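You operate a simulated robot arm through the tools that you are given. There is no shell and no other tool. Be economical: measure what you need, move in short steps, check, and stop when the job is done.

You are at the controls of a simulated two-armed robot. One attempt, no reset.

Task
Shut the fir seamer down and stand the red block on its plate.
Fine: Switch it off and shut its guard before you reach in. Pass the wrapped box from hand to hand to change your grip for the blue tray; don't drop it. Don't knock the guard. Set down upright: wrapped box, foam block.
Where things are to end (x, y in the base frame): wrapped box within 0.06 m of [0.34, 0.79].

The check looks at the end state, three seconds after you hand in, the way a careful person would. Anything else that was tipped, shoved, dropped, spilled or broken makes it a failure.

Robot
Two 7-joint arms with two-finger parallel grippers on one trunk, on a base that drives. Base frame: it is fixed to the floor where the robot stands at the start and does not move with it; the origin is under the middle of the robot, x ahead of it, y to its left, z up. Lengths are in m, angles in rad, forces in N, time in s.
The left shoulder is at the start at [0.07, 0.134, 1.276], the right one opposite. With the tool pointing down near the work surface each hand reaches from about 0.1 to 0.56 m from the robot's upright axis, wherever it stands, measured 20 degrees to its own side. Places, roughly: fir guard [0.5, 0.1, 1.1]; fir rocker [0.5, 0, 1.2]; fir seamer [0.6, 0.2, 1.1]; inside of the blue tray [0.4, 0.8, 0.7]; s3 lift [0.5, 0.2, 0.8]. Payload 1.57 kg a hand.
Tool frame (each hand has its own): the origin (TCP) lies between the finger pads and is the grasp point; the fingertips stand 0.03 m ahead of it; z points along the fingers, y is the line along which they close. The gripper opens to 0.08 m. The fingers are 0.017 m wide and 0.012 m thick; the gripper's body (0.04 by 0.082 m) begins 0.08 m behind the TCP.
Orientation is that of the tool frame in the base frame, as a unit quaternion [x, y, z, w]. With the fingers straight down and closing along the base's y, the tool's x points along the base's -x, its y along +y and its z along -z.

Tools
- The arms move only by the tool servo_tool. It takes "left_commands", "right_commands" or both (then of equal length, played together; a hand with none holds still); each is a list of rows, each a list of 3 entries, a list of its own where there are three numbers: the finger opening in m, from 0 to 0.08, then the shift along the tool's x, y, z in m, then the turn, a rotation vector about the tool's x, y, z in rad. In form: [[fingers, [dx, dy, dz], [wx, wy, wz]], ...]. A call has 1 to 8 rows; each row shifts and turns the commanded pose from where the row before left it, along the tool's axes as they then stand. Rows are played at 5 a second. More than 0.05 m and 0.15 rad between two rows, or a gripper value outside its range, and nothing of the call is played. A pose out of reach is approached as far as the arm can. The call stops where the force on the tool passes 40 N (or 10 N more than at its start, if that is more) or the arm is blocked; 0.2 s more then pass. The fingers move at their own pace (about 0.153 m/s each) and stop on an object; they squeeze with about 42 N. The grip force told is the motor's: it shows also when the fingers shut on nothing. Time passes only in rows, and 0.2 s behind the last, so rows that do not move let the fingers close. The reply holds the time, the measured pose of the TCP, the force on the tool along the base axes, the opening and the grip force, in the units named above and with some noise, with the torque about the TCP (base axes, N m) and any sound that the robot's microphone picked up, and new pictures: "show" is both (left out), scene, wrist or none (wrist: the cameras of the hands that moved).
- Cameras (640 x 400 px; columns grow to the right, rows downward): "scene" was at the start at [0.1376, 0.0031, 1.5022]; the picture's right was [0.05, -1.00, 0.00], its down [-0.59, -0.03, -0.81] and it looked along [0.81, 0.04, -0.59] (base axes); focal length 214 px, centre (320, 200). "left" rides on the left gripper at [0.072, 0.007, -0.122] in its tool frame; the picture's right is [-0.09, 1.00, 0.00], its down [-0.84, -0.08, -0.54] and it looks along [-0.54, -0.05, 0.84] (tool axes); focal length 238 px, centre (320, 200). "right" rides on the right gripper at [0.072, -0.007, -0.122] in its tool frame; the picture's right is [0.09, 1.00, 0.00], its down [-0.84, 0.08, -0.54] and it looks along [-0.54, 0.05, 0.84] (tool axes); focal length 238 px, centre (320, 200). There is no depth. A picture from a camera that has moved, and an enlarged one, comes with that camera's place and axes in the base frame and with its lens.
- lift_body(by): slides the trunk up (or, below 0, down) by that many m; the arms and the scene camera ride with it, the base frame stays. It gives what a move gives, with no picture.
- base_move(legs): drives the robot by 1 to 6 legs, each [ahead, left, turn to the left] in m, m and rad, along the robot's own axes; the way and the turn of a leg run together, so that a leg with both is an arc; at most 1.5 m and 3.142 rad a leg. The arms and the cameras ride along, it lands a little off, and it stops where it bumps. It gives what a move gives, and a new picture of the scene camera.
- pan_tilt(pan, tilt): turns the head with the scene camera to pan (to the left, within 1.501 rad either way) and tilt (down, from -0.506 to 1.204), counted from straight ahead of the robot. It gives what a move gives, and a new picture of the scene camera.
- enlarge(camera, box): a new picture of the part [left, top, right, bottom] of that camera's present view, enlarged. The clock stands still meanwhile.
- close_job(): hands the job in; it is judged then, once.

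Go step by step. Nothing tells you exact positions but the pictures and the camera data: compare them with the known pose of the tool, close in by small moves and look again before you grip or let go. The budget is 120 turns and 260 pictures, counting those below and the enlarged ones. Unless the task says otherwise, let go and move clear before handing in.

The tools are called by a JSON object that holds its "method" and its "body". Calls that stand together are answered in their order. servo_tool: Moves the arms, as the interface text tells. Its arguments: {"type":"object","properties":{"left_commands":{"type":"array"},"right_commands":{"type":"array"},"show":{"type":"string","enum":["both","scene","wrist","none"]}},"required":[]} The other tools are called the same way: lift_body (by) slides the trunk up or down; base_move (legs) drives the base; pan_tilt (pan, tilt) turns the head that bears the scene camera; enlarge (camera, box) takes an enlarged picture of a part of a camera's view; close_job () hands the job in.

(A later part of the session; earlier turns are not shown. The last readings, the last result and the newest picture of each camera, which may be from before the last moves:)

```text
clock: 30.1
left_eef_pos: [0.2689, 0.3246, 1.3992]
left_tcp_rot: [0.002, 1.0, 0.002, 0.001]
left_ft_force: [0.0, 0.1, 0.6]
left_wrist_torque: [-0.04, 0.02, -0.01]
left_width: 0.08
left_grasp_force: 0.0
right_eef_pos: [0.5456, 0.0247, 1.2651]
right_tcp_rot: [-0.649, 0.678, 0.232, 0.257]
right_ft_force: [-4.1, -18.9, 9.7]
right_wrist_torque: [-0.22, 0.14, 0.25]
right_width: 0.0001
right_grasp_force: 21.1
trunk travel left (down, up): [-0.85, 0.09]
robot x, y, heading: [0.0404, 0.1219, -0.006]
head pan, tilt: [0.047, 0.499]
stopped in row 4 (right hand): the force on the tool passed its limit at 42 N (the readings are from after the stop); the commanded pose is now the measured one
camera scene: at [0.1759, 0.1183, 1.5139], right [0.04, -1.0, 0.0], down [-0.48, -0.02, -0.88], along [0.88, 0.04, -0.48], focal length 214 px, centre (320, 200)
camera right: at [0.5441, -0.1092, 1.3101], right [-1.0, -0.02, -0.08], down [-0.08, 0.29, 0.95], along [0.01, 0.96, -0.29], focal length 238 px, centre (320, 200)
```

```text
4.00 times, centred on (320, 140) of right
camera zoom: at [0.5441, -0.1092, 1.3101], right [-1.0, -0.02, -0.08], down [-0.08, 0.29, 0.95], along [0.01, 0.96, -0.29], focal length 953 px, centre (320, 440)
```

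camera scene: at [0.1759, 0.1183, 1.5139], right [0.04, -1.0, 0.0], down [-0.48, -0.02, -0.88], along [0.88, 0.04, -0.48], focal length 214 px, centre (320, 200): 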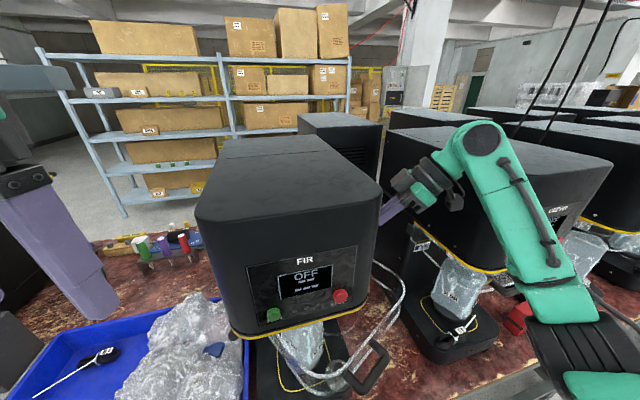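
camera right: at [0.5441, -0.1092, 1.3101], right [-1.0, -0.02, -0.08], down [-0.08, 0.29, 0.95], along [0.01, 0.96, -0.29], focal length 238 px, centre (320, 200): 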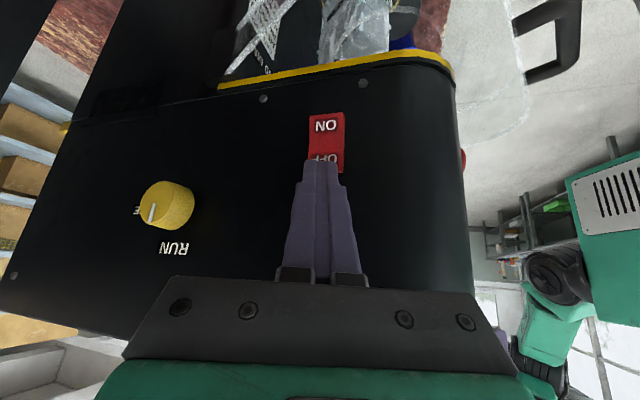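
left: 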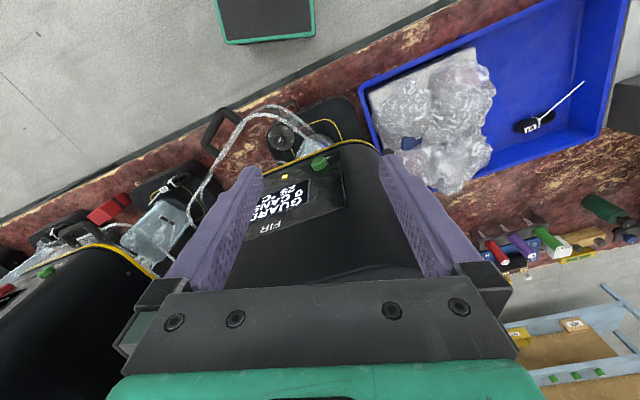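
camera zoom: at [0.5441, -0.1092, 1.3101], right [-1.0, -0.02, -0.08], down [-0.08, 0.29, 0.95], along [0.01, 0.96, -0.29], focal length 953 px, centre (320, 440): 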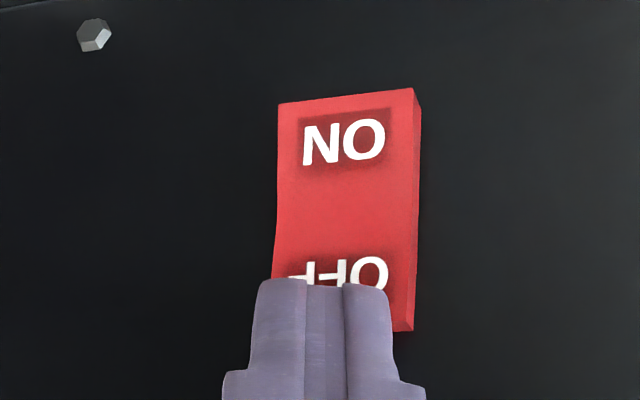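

The display now reads OFF. I'll back off the rocker and check that it stays.

{"method": "servo_tool", "body": {"right_commands": [[0, [0.01, 0, -0.01], [0, 0, 0]], [0, [0.005, 0, -0.03], [0, 0, 0]], [0, [-0.0146, 0, -0.0228], [0, 0, 0]], [0, [-0.02, 0.0, -0.025], [0, 0, 0]], [0, [-0.02, 0.0, -0.025], [0, 0, 0]], [0, [-0.02, 0.0, -0.03], [0, 0, 0]], [0, [-0.02, 0.0, -0.03], [0, 0, 0]]], "show": "wrist"}}

{"method": "enlarge", "body": {"camera": "scene", "box": [240, 240, 368, 320]}}

{"method": "enlarge", "body": {"camera": "scene", "box": [240, 250, 440, 400]}}

```text
clock: 31.7
left_eef_pos: [0.2706, 0.332, 1.3982]
left_tcp_rot: [0.003, 1.0, -0.001, 0.001]
left_ft_force: [0.2, 0.5, -0.3]
left_wrist_torque: [-0.03, -0.01, -0.01]
left_width: 0.0801
left_grasp_force: 0.1
right_eef_pos: [0.5418, -0.0156, 1.445]
right_tcp_rot: [-0.652, 0.676, 0.232, 0.255]
right_ft_force: [-0.2, 0.3, 0.2]
right_wrist_torque: [-0.05, -0.02, -0.04]
right_width: 0.0001
right_grasp_force: 21.3
trunk travel left (down, up): [-0.85, 0.09]
robot x, y, heading: [0.0415, 0.1215, -0.004]
head pan, tilt: [0.047, 0.499]
camera right: at [0.542, -0.1508, 1.4913], right [-1.0, -0.03, -0.08], down [-0.08, 0.29, 0.95], along [0.0, 0.96, -0.29], focal length 238 px, centre (320, 200)
```

right: 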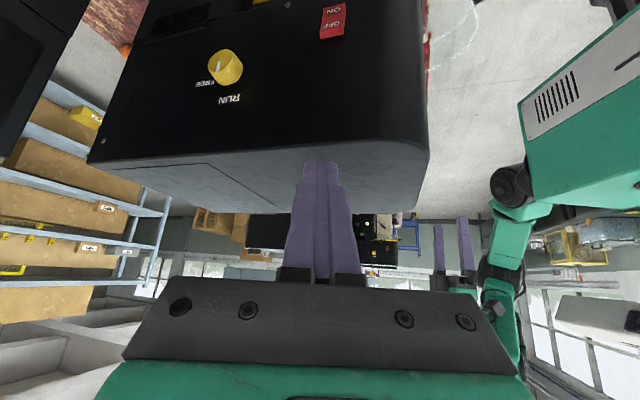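

```text
5.00 times, centred on (304, 280) of scene
camera zoom: at [0.1788, 0.126, 1.5138], right [0.04, -1.0, 0.0], down [-0.48, -0.02, -0.88], along [0.88, 0.04, -0.48], focal length 1072 px, centre (400, -200)
```

zoom: 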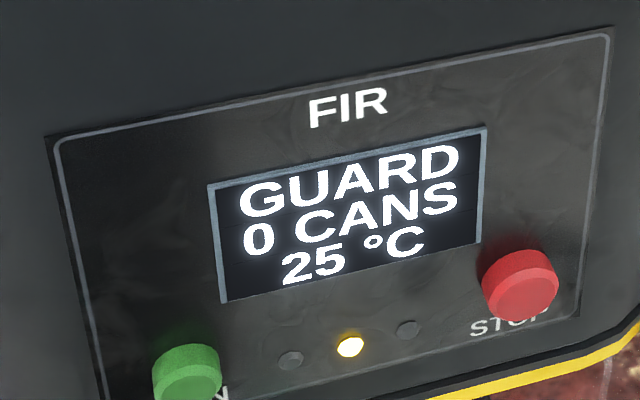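

```text
2.67 times, centred on (340, 325) of scene
camera zoom: at [0.1788, 0.126, 1.5138], right [0.04, -1.0, 0.0], down [-0.48, -0.02, -0.88], along [0.88, 0.04, -0.48], focal length 572 px, centre (267, -133)
```

zoom: 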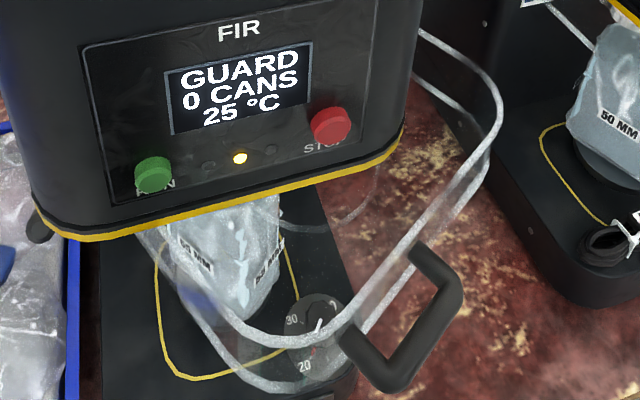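

The machine came back on: the rocker didn't go past its snap point. I'll press it again, further and more gradually.

{"method": "servo_tool", "body": {"right_commands": [[0, [0.0208, -0.001, 0.0307], [0, 0, 0]], [0, [0.0208, -0.001, 0.0307], [0, 0, 0]], [0, [0.0208, -0.001, 0.0307], [0, 0, 0]], [0, [0.0208, -0.001, 0.0307], [0, 0, 0]], [0, [0.0208, -0.001, 0.0307], [0, 0, 0]], [0, [0, 0, 0], [0, 0, 0]]], "show": "wrist"}}

{"method": "enlarge", "body": {"camera": "right", "box": [240, 90, 400, 190]}}

```text
clock: 33.1
left_eef_pos: [0.2712, 0.3312, 1.3992]
left_tcp_rot: [0.001, 1.0, -0.001, 0.0]
left_ft_force: [0.1, 0.6, -0.2]
left_wrist_torque: [-0.01, -0.03, 0.01]
left_width: 0.0797
left_grasp_force: 0.1
right_eef_pos: [0.5523, 0.002, 1.2615]
right_tcp_rot: [-0.651, 0.676, 0.233, 0.255]
right_ft_force: [-0.4, 0.2, 0.4]
right_wrist_torque: [0.01, -0.03, 0.0]
right_width: 0.0
right_grasp_force: 20.7
trunk travel left (down, up): [-0.85, 0.09]
robot x, y, heading: [0.0404, 0.1182, -0.004]
head pan, tilt: [0.047, 0.499]
camera right: at [0.5523, -0.1321, 1.3071], right [-1.0, -0.02, -0.08], down [-0.08, 0.29, 0.95], along [0.0, 0.96, -0.29], focal length 238 px, centre (320, 200)
```

right: 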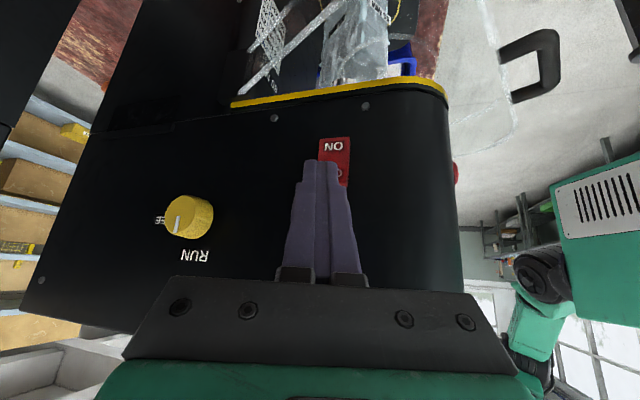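

```text
4.00 times, centred on (320, 140) of right
camera zoom: at [0.5523, -0.1321, 1.3071], right [-1.0, -0.02, -0.08], down [-0.08, 0.29, 0.95], along [0.0, 0.96, -0.29], focal length 953 px, centre (320, 440)
```

zoom: 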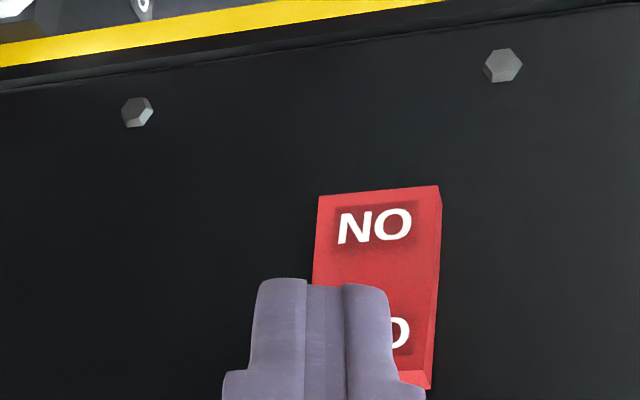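

The tip is slightly right of and above the OFF half's centre. I'll align and press straight along the face normal.

{"method": "servo_tool", "body": {"right_commands": [[0, [0.0039, 0.002, 0.0046], [0, 0, 0]], [0, [-0.0088, 0.0028, 0.0074], [0, 0, 0]], [0, [-0.0066, 0.0021, 0.0056], [0, 0, 0]], [0, [-0.003, 0.001, 0.0026], [0, 0, 0]], [0, [-0.003, 0.001, 0.0026], [0, 0, 0]], [0, [-0.003, 0.001, 0.0026], [0, 0, 0]], [0, [-0.003, 0.001, 0.0026], [0, 0, 0]], [0, [-0.003, 0.001, 0.0026], [0, 0, 0]]], "show": "both"}}

{"method": "enlarge", "body": {"camera": "right", "box": [240, 90, 400, 190]}}

```text
clock: 34.7
left_eef_pos: [0.2733, 0.3218, 1.3989]
left_tcp_rot: [0.002, 1.0, 0.002, 0.001]
left_ft_force: [-0.4, 0.9, -0.4]
left_wrist_torque: [-0.11, -0.05, -0.01]
left_width: 0.08
left_grasp_force: 0.0
right_eef_pos: [0.5459, 0.0197, 1.2561]
right_tcp_rot: [-0.642, 0.685, 0.226, 0.259]
right_ft_force: [7.8, -32.9, -0.5]
right_wrist_torque: [-0.63, -0.12, 0.07]
right_width: 0.0001
right_grasp_force: 21.3
trunk travel left (down, up): [-0.85, 0.09]
robot x, y, heading: [0.0393, 0.1238, -0.011]
head pan, tilt: [0.047, 0.499]
stopped in row 7 (right hand): the force on the tool passed its limit at 42 N (the readings are from after the stop); the commanded pose is now the measured one
camera scene: at [0.1803, 0.115, 1.5135], right [0.04, -1.0, -0.01], down [-0.48, -0.01, -0.88], along [0.88, 0.04, -0.48], focal length 214 px, centre (320, 200)
camera right: at [0.5425, -0.1143, 1.302], right [-1.0, 0.0, -0.08], down [-0.08, 0.3, 0.95], along [0.03, 0.96, -0.3], focal length 238 px, centre (320, 200)
```

scene: 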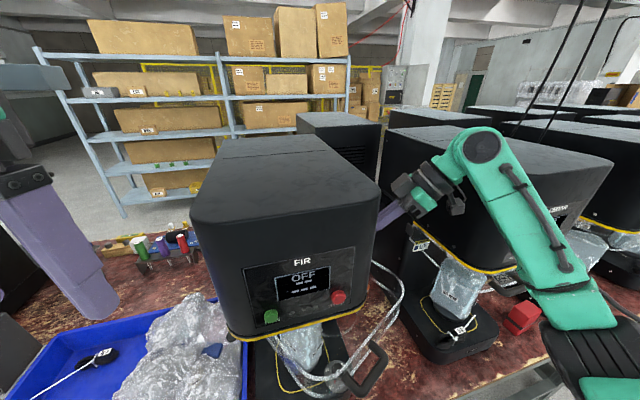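
right: 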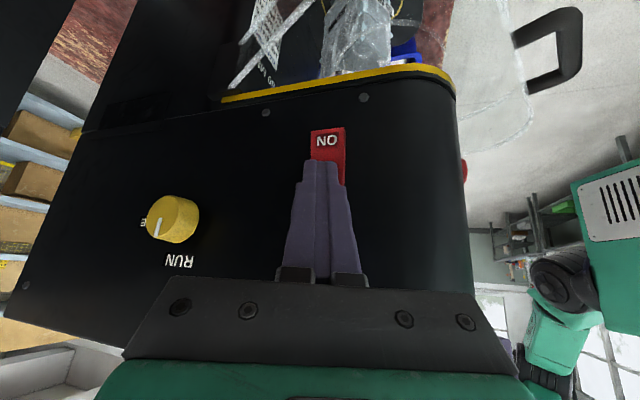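

```text
4.00 times, centred on (320, 140) of right
camera zoom: at [0.5425, -0.1143, 1.302], right [-1.0, 0.0, -0.08], down [-0.08, 0.3, 0.95], along [0.03, 0.96, -0.3], focal length 953 px, centre (320, 440)
```

zoom: 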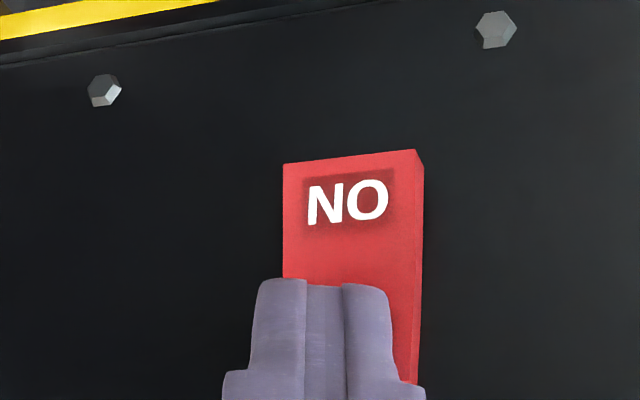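

OFF shows again. I'll hold and push a bit further before releasing.

{"method": "servo_tool", "body": {"right_commands": [[0, [-0.002, 0.0006, 0.0017], [0, 0, 0]], [0, [-0.002, 0.0006, 0.0017], [0, 0, 0]], [0, [0, 0, 0], [0, 0, 0]], [0, [-0.002, 0.0006, 0.0017], [0, 0, 0]]], "show": "none"}}

{"method": "servo_tool", "body": {"right_commands": [[0, [0.0147, -0.0047, -0.0124], [0, 0, 0]], [0, [0, 0, 0], [0, 0, 0]]], "show": "both"}}

{"method": "enlarge", "body": {"camera": "right", "box": [240, 90, 400, 190]}}

```text
clock: 35.6
left_eef_pos: [0.2716, 0.3195, 1.4008]
left_tcp_rot: [0.003, 1.0, 0.002, 0.002]
left_ft_force: [0.0, 0.1, 0.5]
left_wrist_torque: [-0.1, 0.0, -0.01]
left_width: 0.0799
left_grasp_force: 0.2
right_eef_pos: [0.5462, 0.0194, 1.2569]
right_tcp_rot: [-0.639, 0.689, 0.222, 0.259]
right_ft_force: [5.5, -37.0, -0.9]
right_wrist_torque: [-0.72, -0.12, 0.15]
right_width: 0.0
right_grasp_force: 22.0
trunk travel left (down, up): [-0.85, 0.09]
robot x, y, heading: [0.0407, 0.1239, -0.014]
head pan, tilt: [0.047, 0.499]
stopped in row 4 (right hand): the force on the tool passed its limit at 44 N (the readings are from after the stop); the commanded pose is now the measured one
```

```text
clock: 36.2
left_eef_pos: [0.2728, 0.327, 1.3981]
left_tcp_rot: [0.003, 1.0, 0.001, 0.001]
left_ft_force: [-0.2, -0.2, 0.3]
left_wrist_torque: [0.04, -0.03, 0.0]
left_width: 0.0798
left_grasp_force: 0.0
right_eef_pos: [0.5497, 0.0151, 1.2569]
right_tcp_rot: [-0.645, 0.682, 0.228, 0.259]
right_ft_force: [-0.6, -0.1, -0.3]
right_wrist_torque: [0.05, 0.05, -0.01]
right_width: 0.0004
right_grasp_force: 21.4
trunk travel left (down, up): [-0.85, 0.09]
robot x, y, heading: [0.0378, 0.1207, -0.005]
head pan, tilt: [0.047, 0.499]
camera scene: at [0.1809, 0.1214, 1.5137], right [0.04, -1.0, 0.0], down [-0.48, -0.02, -0.88], along [0.88, 0.04, -0.48], focal length 214 px, centre (320, 200)
camera right: at [0.5462, -0.1189, 1.3025], right [-1.0, -0.01, -0.08], down [-0.08, 0.29, 0.95], along [0.02, 0.96, -0.29], focal length 238 px, centre (320, 200)
```

scene: 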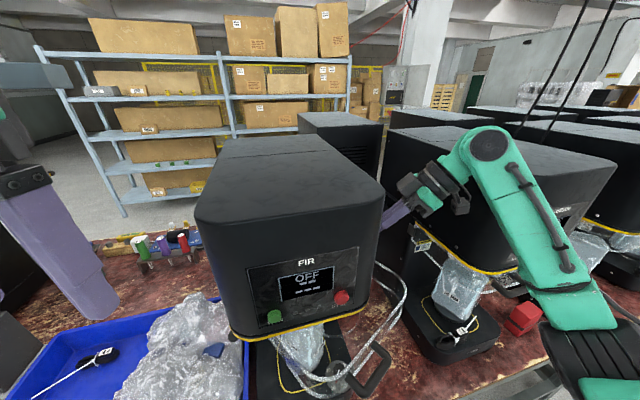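
right: 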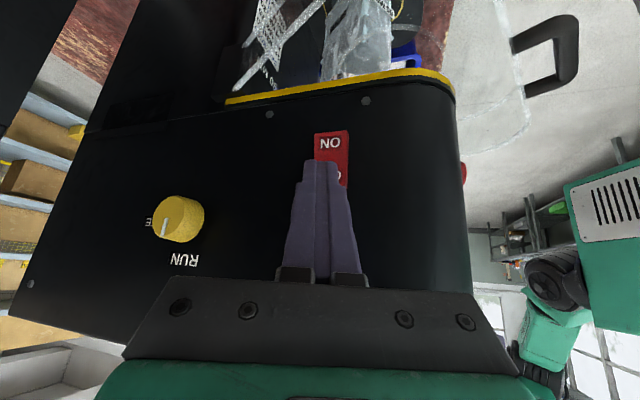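

```text
4.00 times, centred on (320, 140) of right
camera zoom: at [0.5462, -0.1189, 1.3025], right [-1.0, -0.01, -0.08], down [-0.08, 0.29, 0.95], along [0.02, 0.96, -0.29], focal length 953 px, centre (320, 440)
```

zoom: 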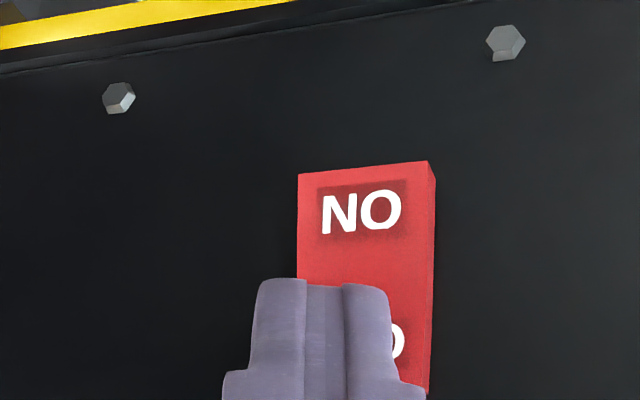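

It stays OFF with force zero. I'll withdraw up and away and check again.

{"method": "servo_tool", "body": {"right_commands": [[0, [0.01, 0, -0.012], [0, 0, 0]], [0, [0.0, 0, -0.03], [0, 0, 0]], [0, [-0.02, 0, -0.026], [0, 0, 0]], [0, [-0.025, 0.0, -0.03], [0, 0, 0]], [0, [-0.025, 0.0, -0.03], [0, 0, 0]], [0, [-0.02, 0.0, -0.03], [0, 0, 0]], [0, [-0.02, 0.0, -0.03], [0, 0, 0]]], "show": "both"}}

{"method": "enlarge", "body": {"camera": "scene", "box": [240, 250, 440, 400]}}

```text
clock: 37.8
left_eef_pos: [0.2701, 0.3317, 1.3972]
left_tcp_rot: [0.003, 1.0, -0.001, 0.001]
left_ft_force: [-0.5, -0.8, 1.0]
left_wrist_torque: [-0.05, -0.02, -0.01]
left_width: 0.0803
left_grasp_force: 0.1
right_eef_pos: [0.5383, -0.0277, 1.4554]
right_tcp_rot: [-0.646, 0.682, 0.225, 0.258]
right_ft_force: [-0.6, 0.0, 1.3]
right_wrist_torque: [-0.02, 0.0, -0.01]
right_width: 0.0
right_grasp_force: 21.0
right hand out of reach, approached as far as the arm can: row 7
trunk travel left (down, up): [-0.85, 0.09]
robot x, y, heading: [0.0405, 0.1217, -0.007]
head pan, tilt: [0.047, 0.499]
camera scene: at [0.179, 0.1254, 1.5138], right [0.04, -1.0, 0.0], down [-0.48, -0.02, -0.88], along [0.88, 0.03, -0.48], focal length 214 px, centre (320, 200)
camera right: at [0.5352, -0.1605, 1.501], right [-1.0, -0.01, -0.09], down [-0.08, 0.3, 0.95], along [0.02, 0.95, -0.3], focal length 238 px, centre (320, 200)
```

scene: 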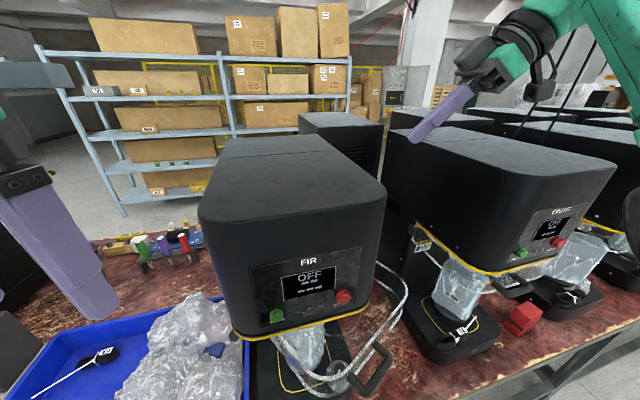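
right: 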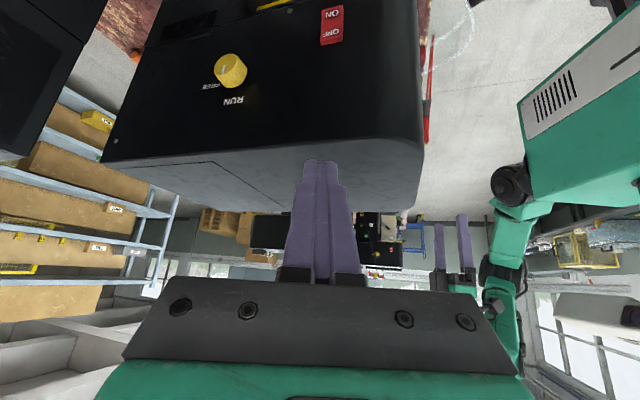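

```text
2.67 times, centred on (340, 325) of scene
camera zoom: at [0.179, 0.1254, 1.5138], right [0.04, -1.0, 0.0], down [-0.48, -0.02, -0.88], along [0.88, 0.03, -0.48], focal length 572 px, centre (267, -133)
```

zoom: 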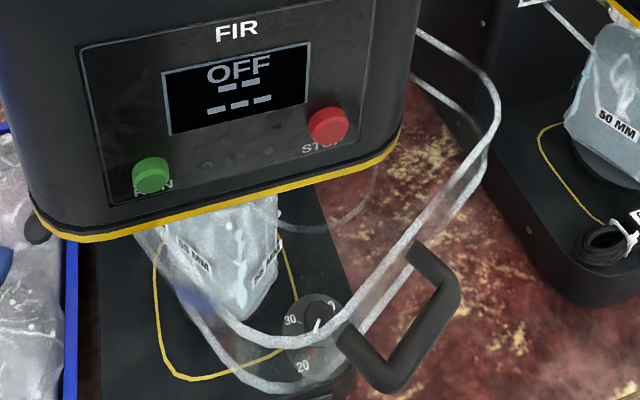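

FIR is off and the yellow light is out. Now for the guard: it stands about 26° open about a hinge near (0.66, 0.085). I'll bring the right hand out in front and back to vertical, to push the handle's right post gently left.

{"method": "servo_tool", "body": {"right_commands": [[0, [0, 0.05, 0], [0, 0, 0]], [0, [0, 0.05, 0], [0, 0, 0]], [0, [0, 0.05, 0], [0, 0.14, 0]], [0, [0, 0.05, 0], [0, 0.14, 0]], [0, [0, 0.0, 0], [0, 0.14, 0]], [0, [0, 0, 0], [0, 0.14, 0]], [0, [0, 0, 0], [0, 0.14, 0]], [0, [0, 0, 0], [0, 0, 0.14]]], "left_commands": [[0.08, [0, 0.02, 0], [0, 0, 0]], [0.08, [0, 0.02, 0], [0, 0, 0]], [0.08, [0, 0.02, 0], [0, 0, 0]], [0.08, [0, 0, 0], [0, 0, 0]], [0.08, [0, 0, 0], [0, 0, 0]], [0.08, [0, 0, 0], [0, 0, 0]], [0.08, [0, 0, 0], [0, 0, 0]], [0.08, [0, 0, 0], [0, 0, 0]]], "show": "none"}}

{"method": "servo_tool", "body": {"right_commands": [[0, [0, 0, 0], [0, 0, 0.14]], [0, [0, 0, 0], [0, 0, 0.14]], [0, [0, 0, 0], [0, 0, 0.14]], [0, [0, 0, 0], [0, 0, 0.14]], [0, [0, 0, 0], [0, 0, 0.14]], [0, [0, 0, 0], [0, 0, 0.14]], [0, [0, 0, 0], [0, 0, 0.14]], [0, [0, 0, 0], [0, 0, 0.14]]], "show": "scene"}}

```text
clock: 39.6
left_eef_pos: [0.2733, 0.389, 1.3992]
left_tcp_rot: [0.003, 1.0, 0.001, 0.0]
left_ft_force: [0.3, 0.3, 0.0]
left_wrist_torque: [0.05, 0.02, 0.01]
left_width: 0.08
left_grasp_force: 0.1
right_eef_pos: [0.3481, -0.0136, 1.434]
right_tcp_rot: [-0.63, 0.777, -0.008, 0.008]
right_ft_force: [-0.4, -1.0, -0.4]
right_wrist_torque: [0.02, -0.02, -0.02]
right_width: 0.0002
right_grasp_force: 21.1
right hand out of reach, approached as far as the arm can: row 7
trunk travel left (down, up): [-0.85, 0.09]
robot x, y, heading: [0.0396, 0.1209, -0.007]
head pan, tilt: [0.047, 0.499]
```

```text
clock: 41.4
left_eef_pos: [0.2735, 0.3898, 1.399]
left_tcp_rot: [0.002, 1.0, 0.0, 0.001]
left_ft_force: [-0.3, -0.5, -0.8]
left_wrist_torque: [-0.02, -0.01, -0.01]
left_width: 0.0799
left_grasp_force: 0.0
right_eef_pos: [0.3457, -0.0092, 1.4334]
right_tcp_rot: [-0.121, 0.993, -0.002, 0.012]
right_ft_force: [-0.2, 0.1, 0.6]
right_wrist_torque: [0.02, -0.03, 0.01]
right_width: 0.0001
right_grasp_force: 21.5
trunk travel left (down, up): [-0.85, 0.09]
robot x, y, heading: [0.0403, 0.1205, -0.009]
head pan, tilt: [0.047, 0.499]
camera scene: at [0.1806, 0.1226, 1.5137], right [0.04, -1.0, 0.0], down [-0.48, -0.02, -0.88], along [0.88, 0.03, -0.48], focal length 214 px, centre (320, 200)
```

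scene: 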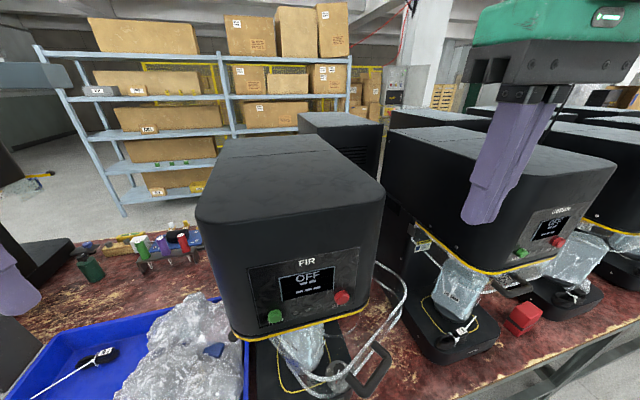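

The hand is vertical and aligned with the machine. I'll shift it right of the handle and lower the trunk so the fingers are at handle height.

{"method": "servo_tool", "body": {"right_commands": [[0, [-0.009, -0.026, 0], [0, 0, 0]], [0, [-0.009, -0.026, 0], [0, 0, 0]]], "show": "none"}}

{"method": "lift_body", "body": {"by": -0.2}}

{"method": "pan_tilt", "body": {"pan": -0.1, "tilt": 0.65}}

```text
clock: 42.0
left_eef_pos: [0.2748, 0.3892, 1.3986]
left_tcp_rot: [0.002, 1.0, 0.0, 0.0]
left_ft_force: [1.1, -0.3, 0.4]
left_wrist_torque: [0.02, -0.01, 0.0]
left_width: 0.08
left_grasp_force: 0.1
right_eef_pos: [0.3814, -0.0567, 1.4323]
right_tcp_rot: [-0.12, 0.993, -0.001, 0.013]
right_ft_force: [0.1, 0.4, -0.3]
right_wrist_torque: [-0.02, 0.01, 0.01]
right_width: 0.0001
right_grasp_force: 21.5
right hand out of reach, approached as far as the arm can: row 2
trunk travel left (down, up): [-0.85, 0.09]
robot x, y, heading: [0.04, 0.1208, -0.005]
head pan, tilt: [0.047, 0.499]
```

```text
clock: 44.2
left_eef_pos: [0.2731, 0.3904, 1.1989]
left_tcp_rot: [0.003, 1.0, 0.0, 0.001]
left_ft_force: [-0.4, 0.1, -0.2]
left_wrist_torque: [-0.02, -0.04, 0.0]
left_width: 0.08
left_grasp_force: 0.0
right_eef_pos: [0.3802, -0.0551, 1.2337]
right_tcp_rot: [-0.122, 0.992, -0.002, 0.013]
right_ft_force: [-0.1, 1.1, 1.0]
right_wrist_torque: [-0.02, 0.02, 0.0]
right_width: 0.0
right_grasp_force: 21.6
trunk travel left (down, up): [-0.65, 0.29]
robot x, y, heading: [0.04, 0.1172, -0.008]
head pan, tilt: [0.047, 0.499]
```

```text
clock: 44.9
left_eef_pos: [0.2729, 0.3901, 1.1986]
left_tcp_rot: [0.002, 1.0, 0.0, 0.0]
left_ft_force: [-1.2, 0.6, 0.6]
left_wrist_torque: [-0.03, -0.02, 0.01]
left_width: 0.0798
left_grasp_force: 0.0
right_eef_pos: [0.3806, -0.0546, 1.2318]
right_tcp_rot: [-0.122, 0.992, -0.002, 0.013]
right_ft_force: [0.0, 0.6, -0.2]
right_wrist_torque: [0.03, 0.02, 0.0]
right_width: 0.0
right_grasp_force: 21.1
trunk travel left (down, up): [-0.65, 0.29]
robot x, y, heading: [0.0415, 0.1182, -0.011]
head pan, tilt: [-0.099, 0.649]
camera scene: at [0.176, 0.1096, 1.3004], right [-0.11, -0.99, 0.0], down [-0.6, 0.06, -0.8], along [0.79, -0.08, -0.6], focal length 214 px, centre (320, 200)
```

scene: 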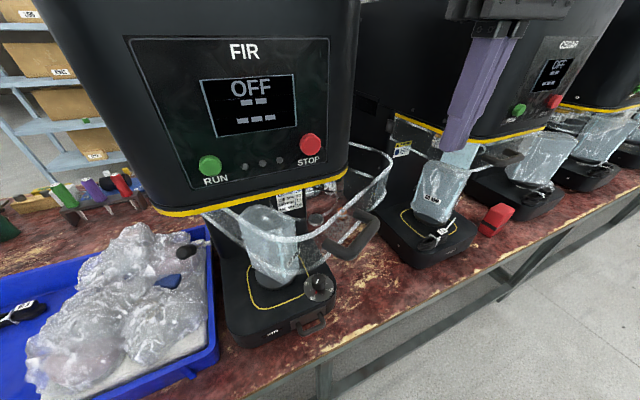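

Good view. I'll lower the trunk another 0.12 m.

{"method": "lift_body", "body": {"by": -0.12}}

{"method": "pan_tilt", "body": {"pan": -0.1, "tilt": 0.45}}

{"method": "enlarge", "body": {"camera": "right", "box": [220, 40, 540, 240]}}

```text
clock: 46.4
left_eef_pos: [0.2726, 0.3913, 1.078]
left_tcp_rot: [0.002, 1.0, 0.001, 0.001]
left_ft_force: [-0.4, -1.0, 0.1]
left_wrist_torque: [0.0, 0.0, -0.02]
left_width: 0.08
left_grasp_force: 0.1
right_eef_pos: [0.381, -0.0544, 1.113]
right_tcp_rot: [-0.122, 0.992, -0.002, 0.013]
right_ft_force: [0.4, 0.6, 1.5]
right_wrist_torque: [-0.01, 0.02, -0.01]
right_width: 0.0
right_grasp_force: 20.8
trunk travel left (down, up): [-0.53, 0.41]
robot x, y, heading: [0.0391, 0.1169, -0.009]
head pan, tilt: [-0.099, 0.649]
```

```text
clock: 47.1
left_eef_pos: [0.272, 0.39, 1.0787]
left_tcp_rot: [0.003, 1.0, 0.0, 0.001]
left_ft_force: [0.0, -0.5, -0.1]
left_wrist_torque: [0.05, 0.02, 0.02]
left_width: 0.0801
left_grasp_force: 0.1
right_eef_pos: [0.3799, -0.0539, 1.1138]
right_tcp_rot: [-0.123, 0.992, -0.002, 0.013]
right_ft_force: [0.6, -2.3, 1.2]
right_wrist_torque: [0.0, -0.01, 0.03]
right_width: 0.0001
right_grasp_force: 21.0
trunk travel left (down, up): [-0.53, 0.41]
robot x, y, heading: [0.0392, 0.1199, -0.005]
head pan, tilt: [-0.099, 0.45]
camera scene: at [0.1811, 0.1091, 1.1981], right [-0.11, -0.99, 0.0], down [-0.43, 0.05, -0.9], along [0.89, -0.1, -0.44], focal length 214 px, centre (320, 200)
```

scene: 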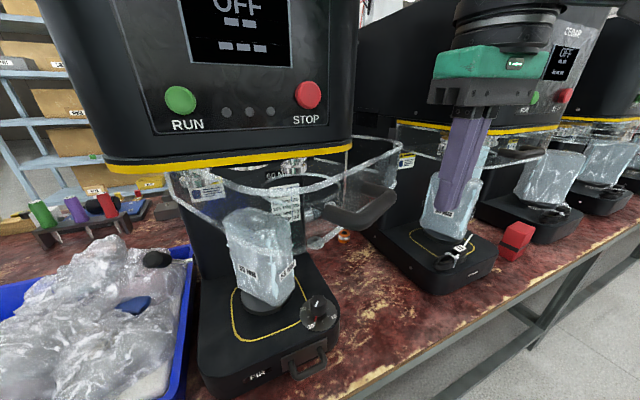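

```text
2.00 times, centred on (380, 140) of right
camera zoom: at [0.309, -0.079, 1.2315], right [-0.33, 0.94, -0.01], down [0.78, 0.28, 0.56], along [0.53, 0.18, -0.83], focal length 477 px, centre (200, 320)
```

zoom: 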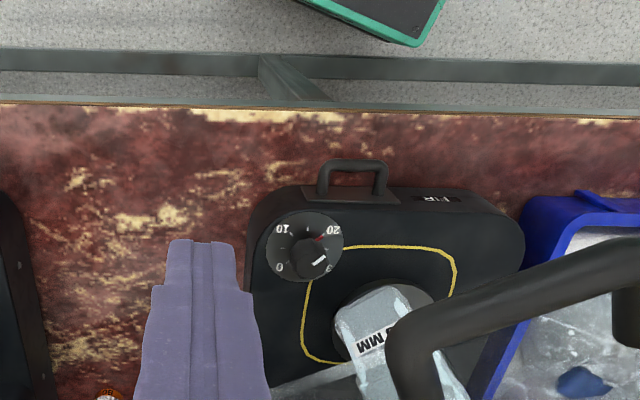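

Handle confirmed at about z 1.108. I'll tilt the hand slightly so its palm clears the STOP button, then push left in small steps.

{"method": "servo_tool", "body": {"right_commands": [[0, [0, 0, 0], [0, -0.15, 0]], [0, [0.003, 0, 0], [0, -0.15, 0]], [0, [-0.0048, 0.0194, 0], [0, 0, 0]], [0, [-0.0024, 0.0097, 0], [0, 0, 0]], [0, [-0.0024, 0.0097, 0], [0, 0, 0]]], "show": "scene"}}

{"method": "enlarge", "body": {"camera": "scene", "box": [280, 100, 480, 260]}}

```text
clock: 48.3
left_eef_pos: [0.2719, 0.3911, 1.0783]
left_tcp_rot: [0.002, 1.0, -0.001, 0.0]
left_ft_force: [0.0, 0.5, -0.1]
left_wrist_torque: [0.02, 0.01, 0.02]
left_width: 0.08
left_grasp_force: 0.0
right_eef_pos: [0.3779, -0.0142, 1.1158]
right_tcp_rot: [-0.121, 0.979, 0.017, 0.162]
right_ft_force: [-1.2, -0.1, -0.8]
right_wrist_torque: [-0.01, 0.01, -0.02]
right_width: 0.0003
right_grasp_force: 21.3
trunk travel left (down, up): [-0.53, 0.41]
robot x, y, heading: [0.0372, 0.1172, -0.008]
head pan, tilt: [-0.099, 0.45]
camera scene: at [0.1814, 0.1096, 1.1981], right [-0.11, -0.99, 0.0], down [-0.43, 0.05, -0.9], along [0.9, -0.1, -0.44], focal length 214 px, centre (320, 200)
```

scene: 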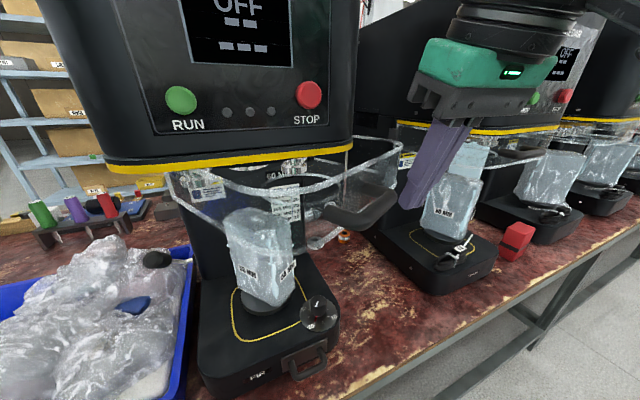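

```text
2.50 times, centred on (380, 180) of scene
camera zoom: at [0.1814, 0.1096, 1.1981], right [-0.11, -0.99, 0.0], down [-0.43, 0.05, -0.9], along [0.9, -0.1, -0.44], focal length 536 px, centre (170, 250)
```

zoom: 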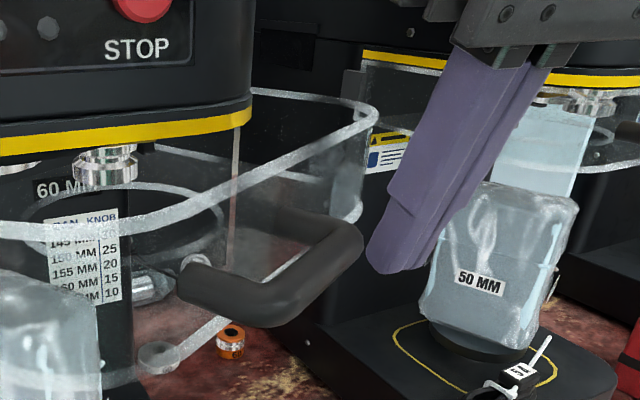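

The finger sits just right of the handle at the right height. Push slowly.

{"method": "servo_tool", "body": {"right_commands": [[0, [-0.0024, 0.0097, 0], [0, 0, 0]], [0, [-0.0024, 0.0097, 0], [0, 0, 0]], [0, [-0.0024, 0.0097, 0], [0, 0, 0]], [0, [-0.0024, 0.0097, 0], [0, 0, 0]], [0, [-0.0024, 0.0097, 0], [0, 0, 0]], [0, [-0.0024, 0.0097, 0], [0, 0, 0]], [0, [-0.0024, 0.0097, 0], [0, 0, 0]], [0, [-0.0024, 0.0097, 0], [0, 0, 0]]], "show": "scene"}}

{"method": "enlarge", "body": {"camera": "scene", "box": [240, 100, 440, 260]}}

```text
clock: 50.1
left_eef_pos: [0.2733, 0.3897, 1.0782]
left_tcp_rot: [0.002, 1.0, 0.0, 0.001]
left_ft_force: [0.2, 0.5, -0.8]
left_wrist_torque: [0.05, 0.01, 0.01]
left_width: 0.0799
left_grasp_force: 0.0
right_eef_pos: [0.375, 0.0639, 1.1209]
right_tcp_rot: [-0.121, 0.98, 0.016, 0.16]
right_ft_force: [-0.2, -0.1, 0.1]
right_wrist_torque: [0.0, 0.02, 0.01]
right_width: 0.0001
right_grasp_force: 21.5
trunk travel left (down, up): [-0.53, 0.41]
robot x, y, heading: [0.0411, 0.1191, -0.006]
head pan, tilt: [-0.099, 0.45]
camera scene: at [0.1812, 0.1095, 1.1982], right [-0.11, -0.99, 0.0], down [-0.43, 0.05, -0.9], along [0.9, -0.1, -0.44], focal length 214 px, centre (320, 200)
```

scene: 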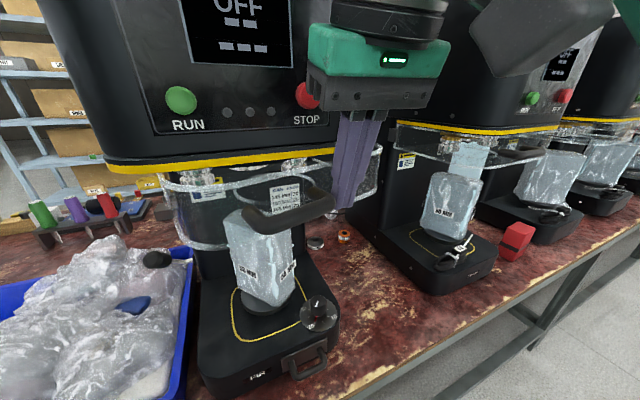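

```text
2.50 times, centred on (340, 180) of scene
camera zoom: at [0.1812, 0.1095, 1.1982], right [-0.11, -0.99, 0.0], down [-0.43, 0.05, -0.9], along [0.9, -0.1, -0.44], focal length 536 px, centre (270, 250)
```

zoom: 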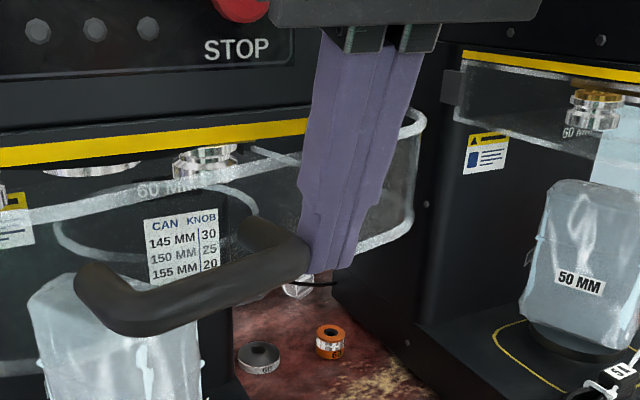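

It swings smoothly with negligible force. Continue.

{"method": "servo_tool", "body": {"right_commands": [[0, [-0.0024, 0.0097, 0.002], [0, 0, 0]], [0, [-0.0024, 0.0097, 0.001], [0, 0, 0]], [0, [-0.0024, 0.0097, 0.001], [0, 0, 0]], [0, [-0.0024, 0.0097, 0.001], [0, 0, 0]], [0, [-0.0024, 0.0097, 0.0], [0, 0, 0]], [0, [-0.0024, 0.0097, 0], [0, 0, 0]]], "show": "scene"}}

{"method": "enlarge", "body": {"camera": "scene", "box": [140, 100, 400, 260]}}

```text
clock: 51.5
left_eef_pos: [0.2744, 0.3913, 1.0784]
left_tcp_rot: [0.003, 1.0, 0.001, -0.001]
left_ft_force: [0.3, 0.2, 0.6]
left_wrist_torque: [0.01, 0.01, 0.01]
left_width: 0.0799
left_grasp_force: 0.1
right_eef_pos: [0.3788, 0.1241, 1.1209]
right_tcp_rot: [-0.12, 0.98, 0.016, 0.159]
right_ft_force: [0.1, 0.5, 1.0]
right_wrist_torque: [-0.01, -0.02, -0.04]
right_width: 0.0
right_grasp_force: 21.3
trunk travel left (down, up): [-0.53, 0.41]
robot x, y, heading: [0.0388, 0.1199, -0.004]
head pan, tilt: [-0.099, 0.45]
camera scene: at [0.1832, 0.1094, 1.1979], right [-0.11, -0.99, 0.0], down [-0.43, 0.05, -0.9], along [0.89, -0.1, -0.44], focal length 214 px, centre (320, 200)
```

scene: 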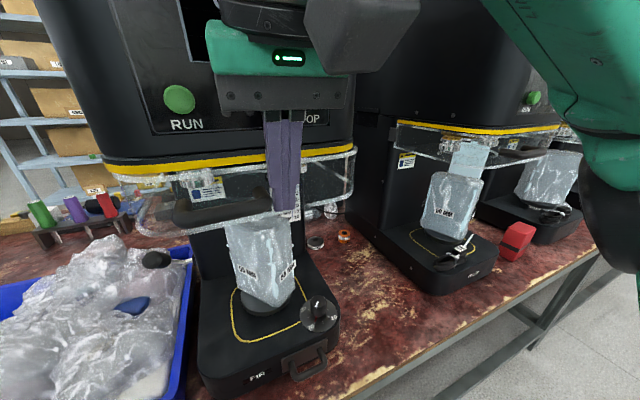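

```text
2.46 times, centred on (270, 180) of scene
camera zoom: at [0.1832, 0.1094, 1.1979], right [-0.11, -0.99, 0.0], down [-0.43, 0.05, -0.9], along [0.89, -0.1, -0.44], focal length 528 px, centre (443, 249)
```

zoom: 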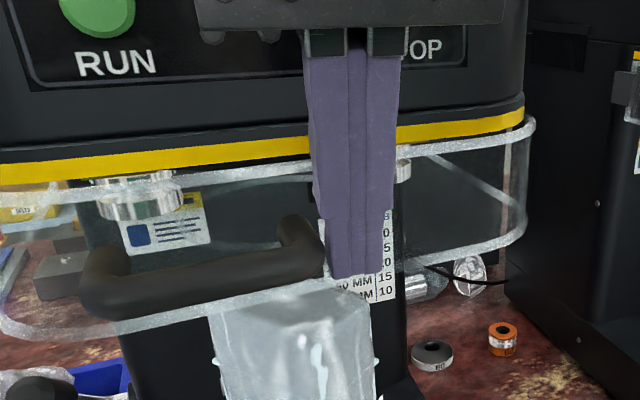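

The guard looks almost shut, with the handle centred under the head. I'll nudge gently until there's resistance.

{"method": "servo_tool", "body": {"right_commands": [[0, [-0.0012, 0.0049, 0], [0, 0, 0]], [0, [-0.0012, 0.0049, 0], [0, 0, 0]], [0, [-0.0012, 0.0049, 0], [0, 0, 0]], [0, [0, 0, 0], [0, 0, 0]]], "show": "scene"}}

{"method": "enlarge", "body": {"camera": "scene", "box": [80, 120, 400, 260]}}

```text
clock: 52.5
left_eef_pos: [0.2735, 0.3864, 1.0802]
left_tcp_rot: [0.002, 1.0, 0.002, 0.0]
left_ft_force: [0.1, -0.1, 0.8]
left_wrist_torque: [-0.02, -0.03, 0.01]
left_width: 0.0802
left_grasp_force: 0.1
right_eef_pos: [0.3779, 0.1362, 1.1212]
right_tcp_rot: [-0.119, 0.98, 0.017, 0.161]
right_ft_force: [0.0, -10.8, 0.3]
right_wrist_torque: [-0.15, 0.0, 0.0]
right_width: 0.0002
right_grasp_force: 21.4
trunk travel left (down, up): [-0.53, 0.41]
robot x, y, heading: [0.0405, 0.1206, -0.01]
head pan, tilt: [-0.099, 0.45]
camera scene: at [0.1815, 0.1055, 1.1981], right [-0.11, -0.99, 0.0], down [-0.43, 0.05, -0.9], along [0.89, -0.1, -0.44], focal length 214 px, centre (320, 200)
```

scene: 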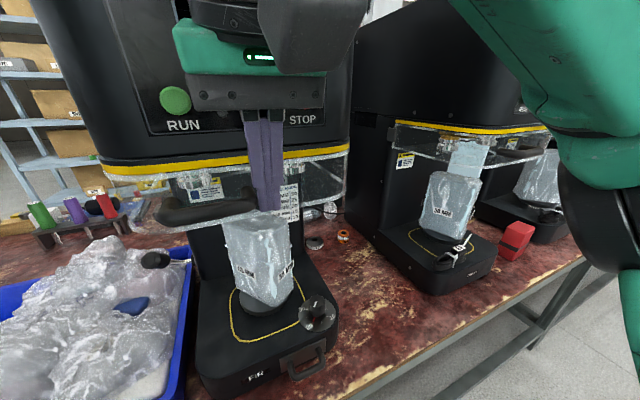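

```text
2.00 times, centred on (240, 190) of scene
camera zoom: at [0.1815, 0.1055, 1.1981], right [-0.11, -0.99, 0.0], down [-0.43, 0.05, -0.9], along [0.89, -0.1, -0.44], focal length 429 px, centre (480, 220)
```

zoom: 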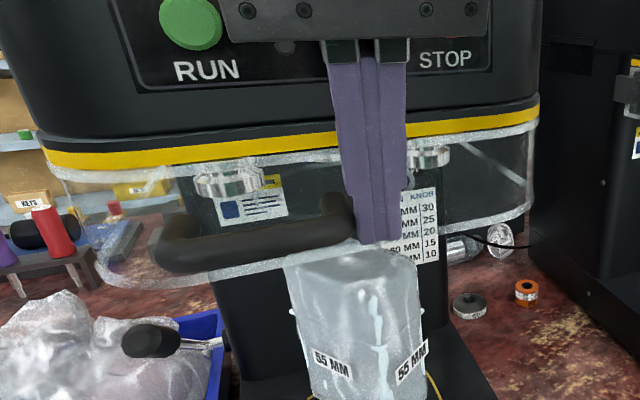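

Guard shut: firm 11 N resistance and both edges line up with the head. I'll back off from the handle, then study the box.

{"method": "servo_tool", "body": {"right_commands": [[0, [0.0024, -0.0097, 0], [0, 0, 0]], [0, [0.0048, -0.0194, 0], [0, 0, 0]], [0, [0.0048, -0.0194, 0], [0, 0, 0]], [0, [0.04, -0.02, 0], [0, 0, 0]], [0, [0.04, -0.03, 0], [0, 0, 0]], [0, [0.04, -0.03, 0], [0, 0, 0]]], "show": "scene"}}

{"method": "enlarge", "body": {"camera": "scene", "box": [200, 190, 360, 290]}}

{"method": "enlarge", "body": {"camera": "scene", "box": [160, 150, 380, 400]}}

{"method": "enlarge", "body": {"camera": "scene", "box": [440, 190, 600, 290]}}

```text
clock: 53.9
left_eef_pos: [0.2714, 0.3896, 1.0792]
left_tcp_rot: [0.003, 1.0, 0.001, 0.001]
left_ft_force: [-0.1, -0.8, 0.4]
left_wrist_torque: [0.03, -0.02, 0.0]
left_width: 0.08
left_grasp_force: 0.0
right_eef_pos: [0.2822, -0.017, 1.0777]
right_tcp_rot: [-0.121, 0.979, 0.018, 0.161]
right_ft_force: [-0.2, -0.1, 0.2]
right_wrist_torque: [0.02, 0.0, 0.0]
right_width: 0.0
right_grasp_force: 21.1
trunk travel left (down, up): [-0.53, 0.41]
robot x, y, heading: [0.0428, 0.1221, -0.009]
head pan, tilt: [-0.099, 0.45]
camera scene: at [0.1794, 0.1073, 1.1984], right [-0.11, -0.99, 0.0], down [-0.43, 0.05, -0.9], along [0.9, -0.1, -0.43], focal length 214 px, centre (320, 200)
```

scene: 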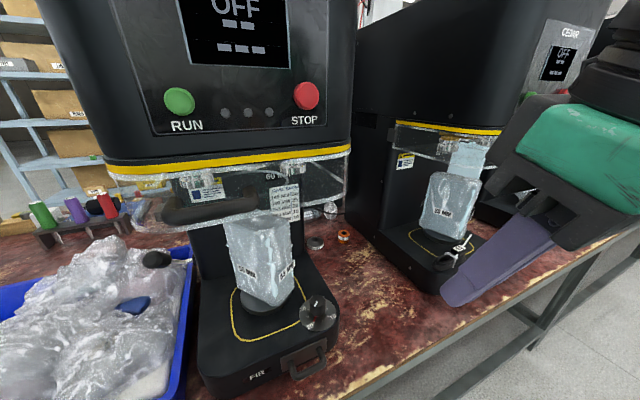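

```text
4.00 times, centred on (280, 240) of scene
camera zoom: at [0.1794, 0.1073, 1.1984], right [-0.11, -0.99, 0.0], down [-0.43, 0.05, -0.9], along [0.9, -0.1, -0.43], focal length 858 px, centre (480, 40)
```

zoom: 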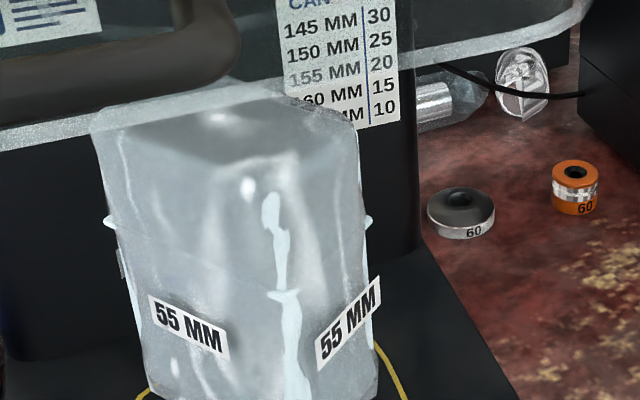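

```text
1.60 times, centred on (270, 275) of scene
camera zoom: at [0.1794, 0.1073, 1.1984], right [-0.11, -0.99, 0.0], down [-0.43, 0.05, -0.9], along [0.9, -0.1, -0.43], focal length 343 px, centre (400, 80)
```

zoom: 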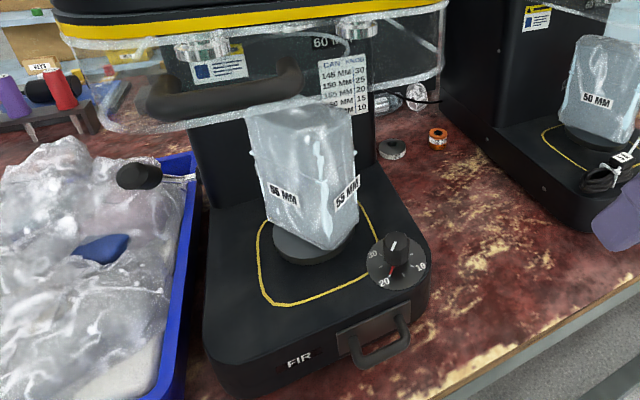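

```text
4.00 times, centred on (520, 240) of scene
camera zoom: at [0.1794, 0.1073, 1.1984], right [-0.11, -0.99, 0.0], down [-0.43, 0.05, -0.9], along [0.9, -0.1, -0.43], focal length 858 px, centre (-480, 40)
```

zoom: 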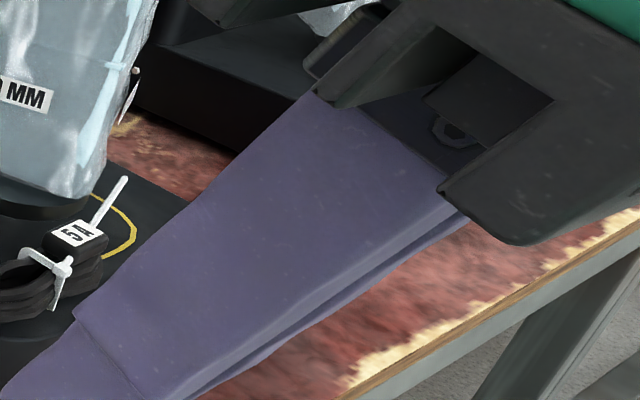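

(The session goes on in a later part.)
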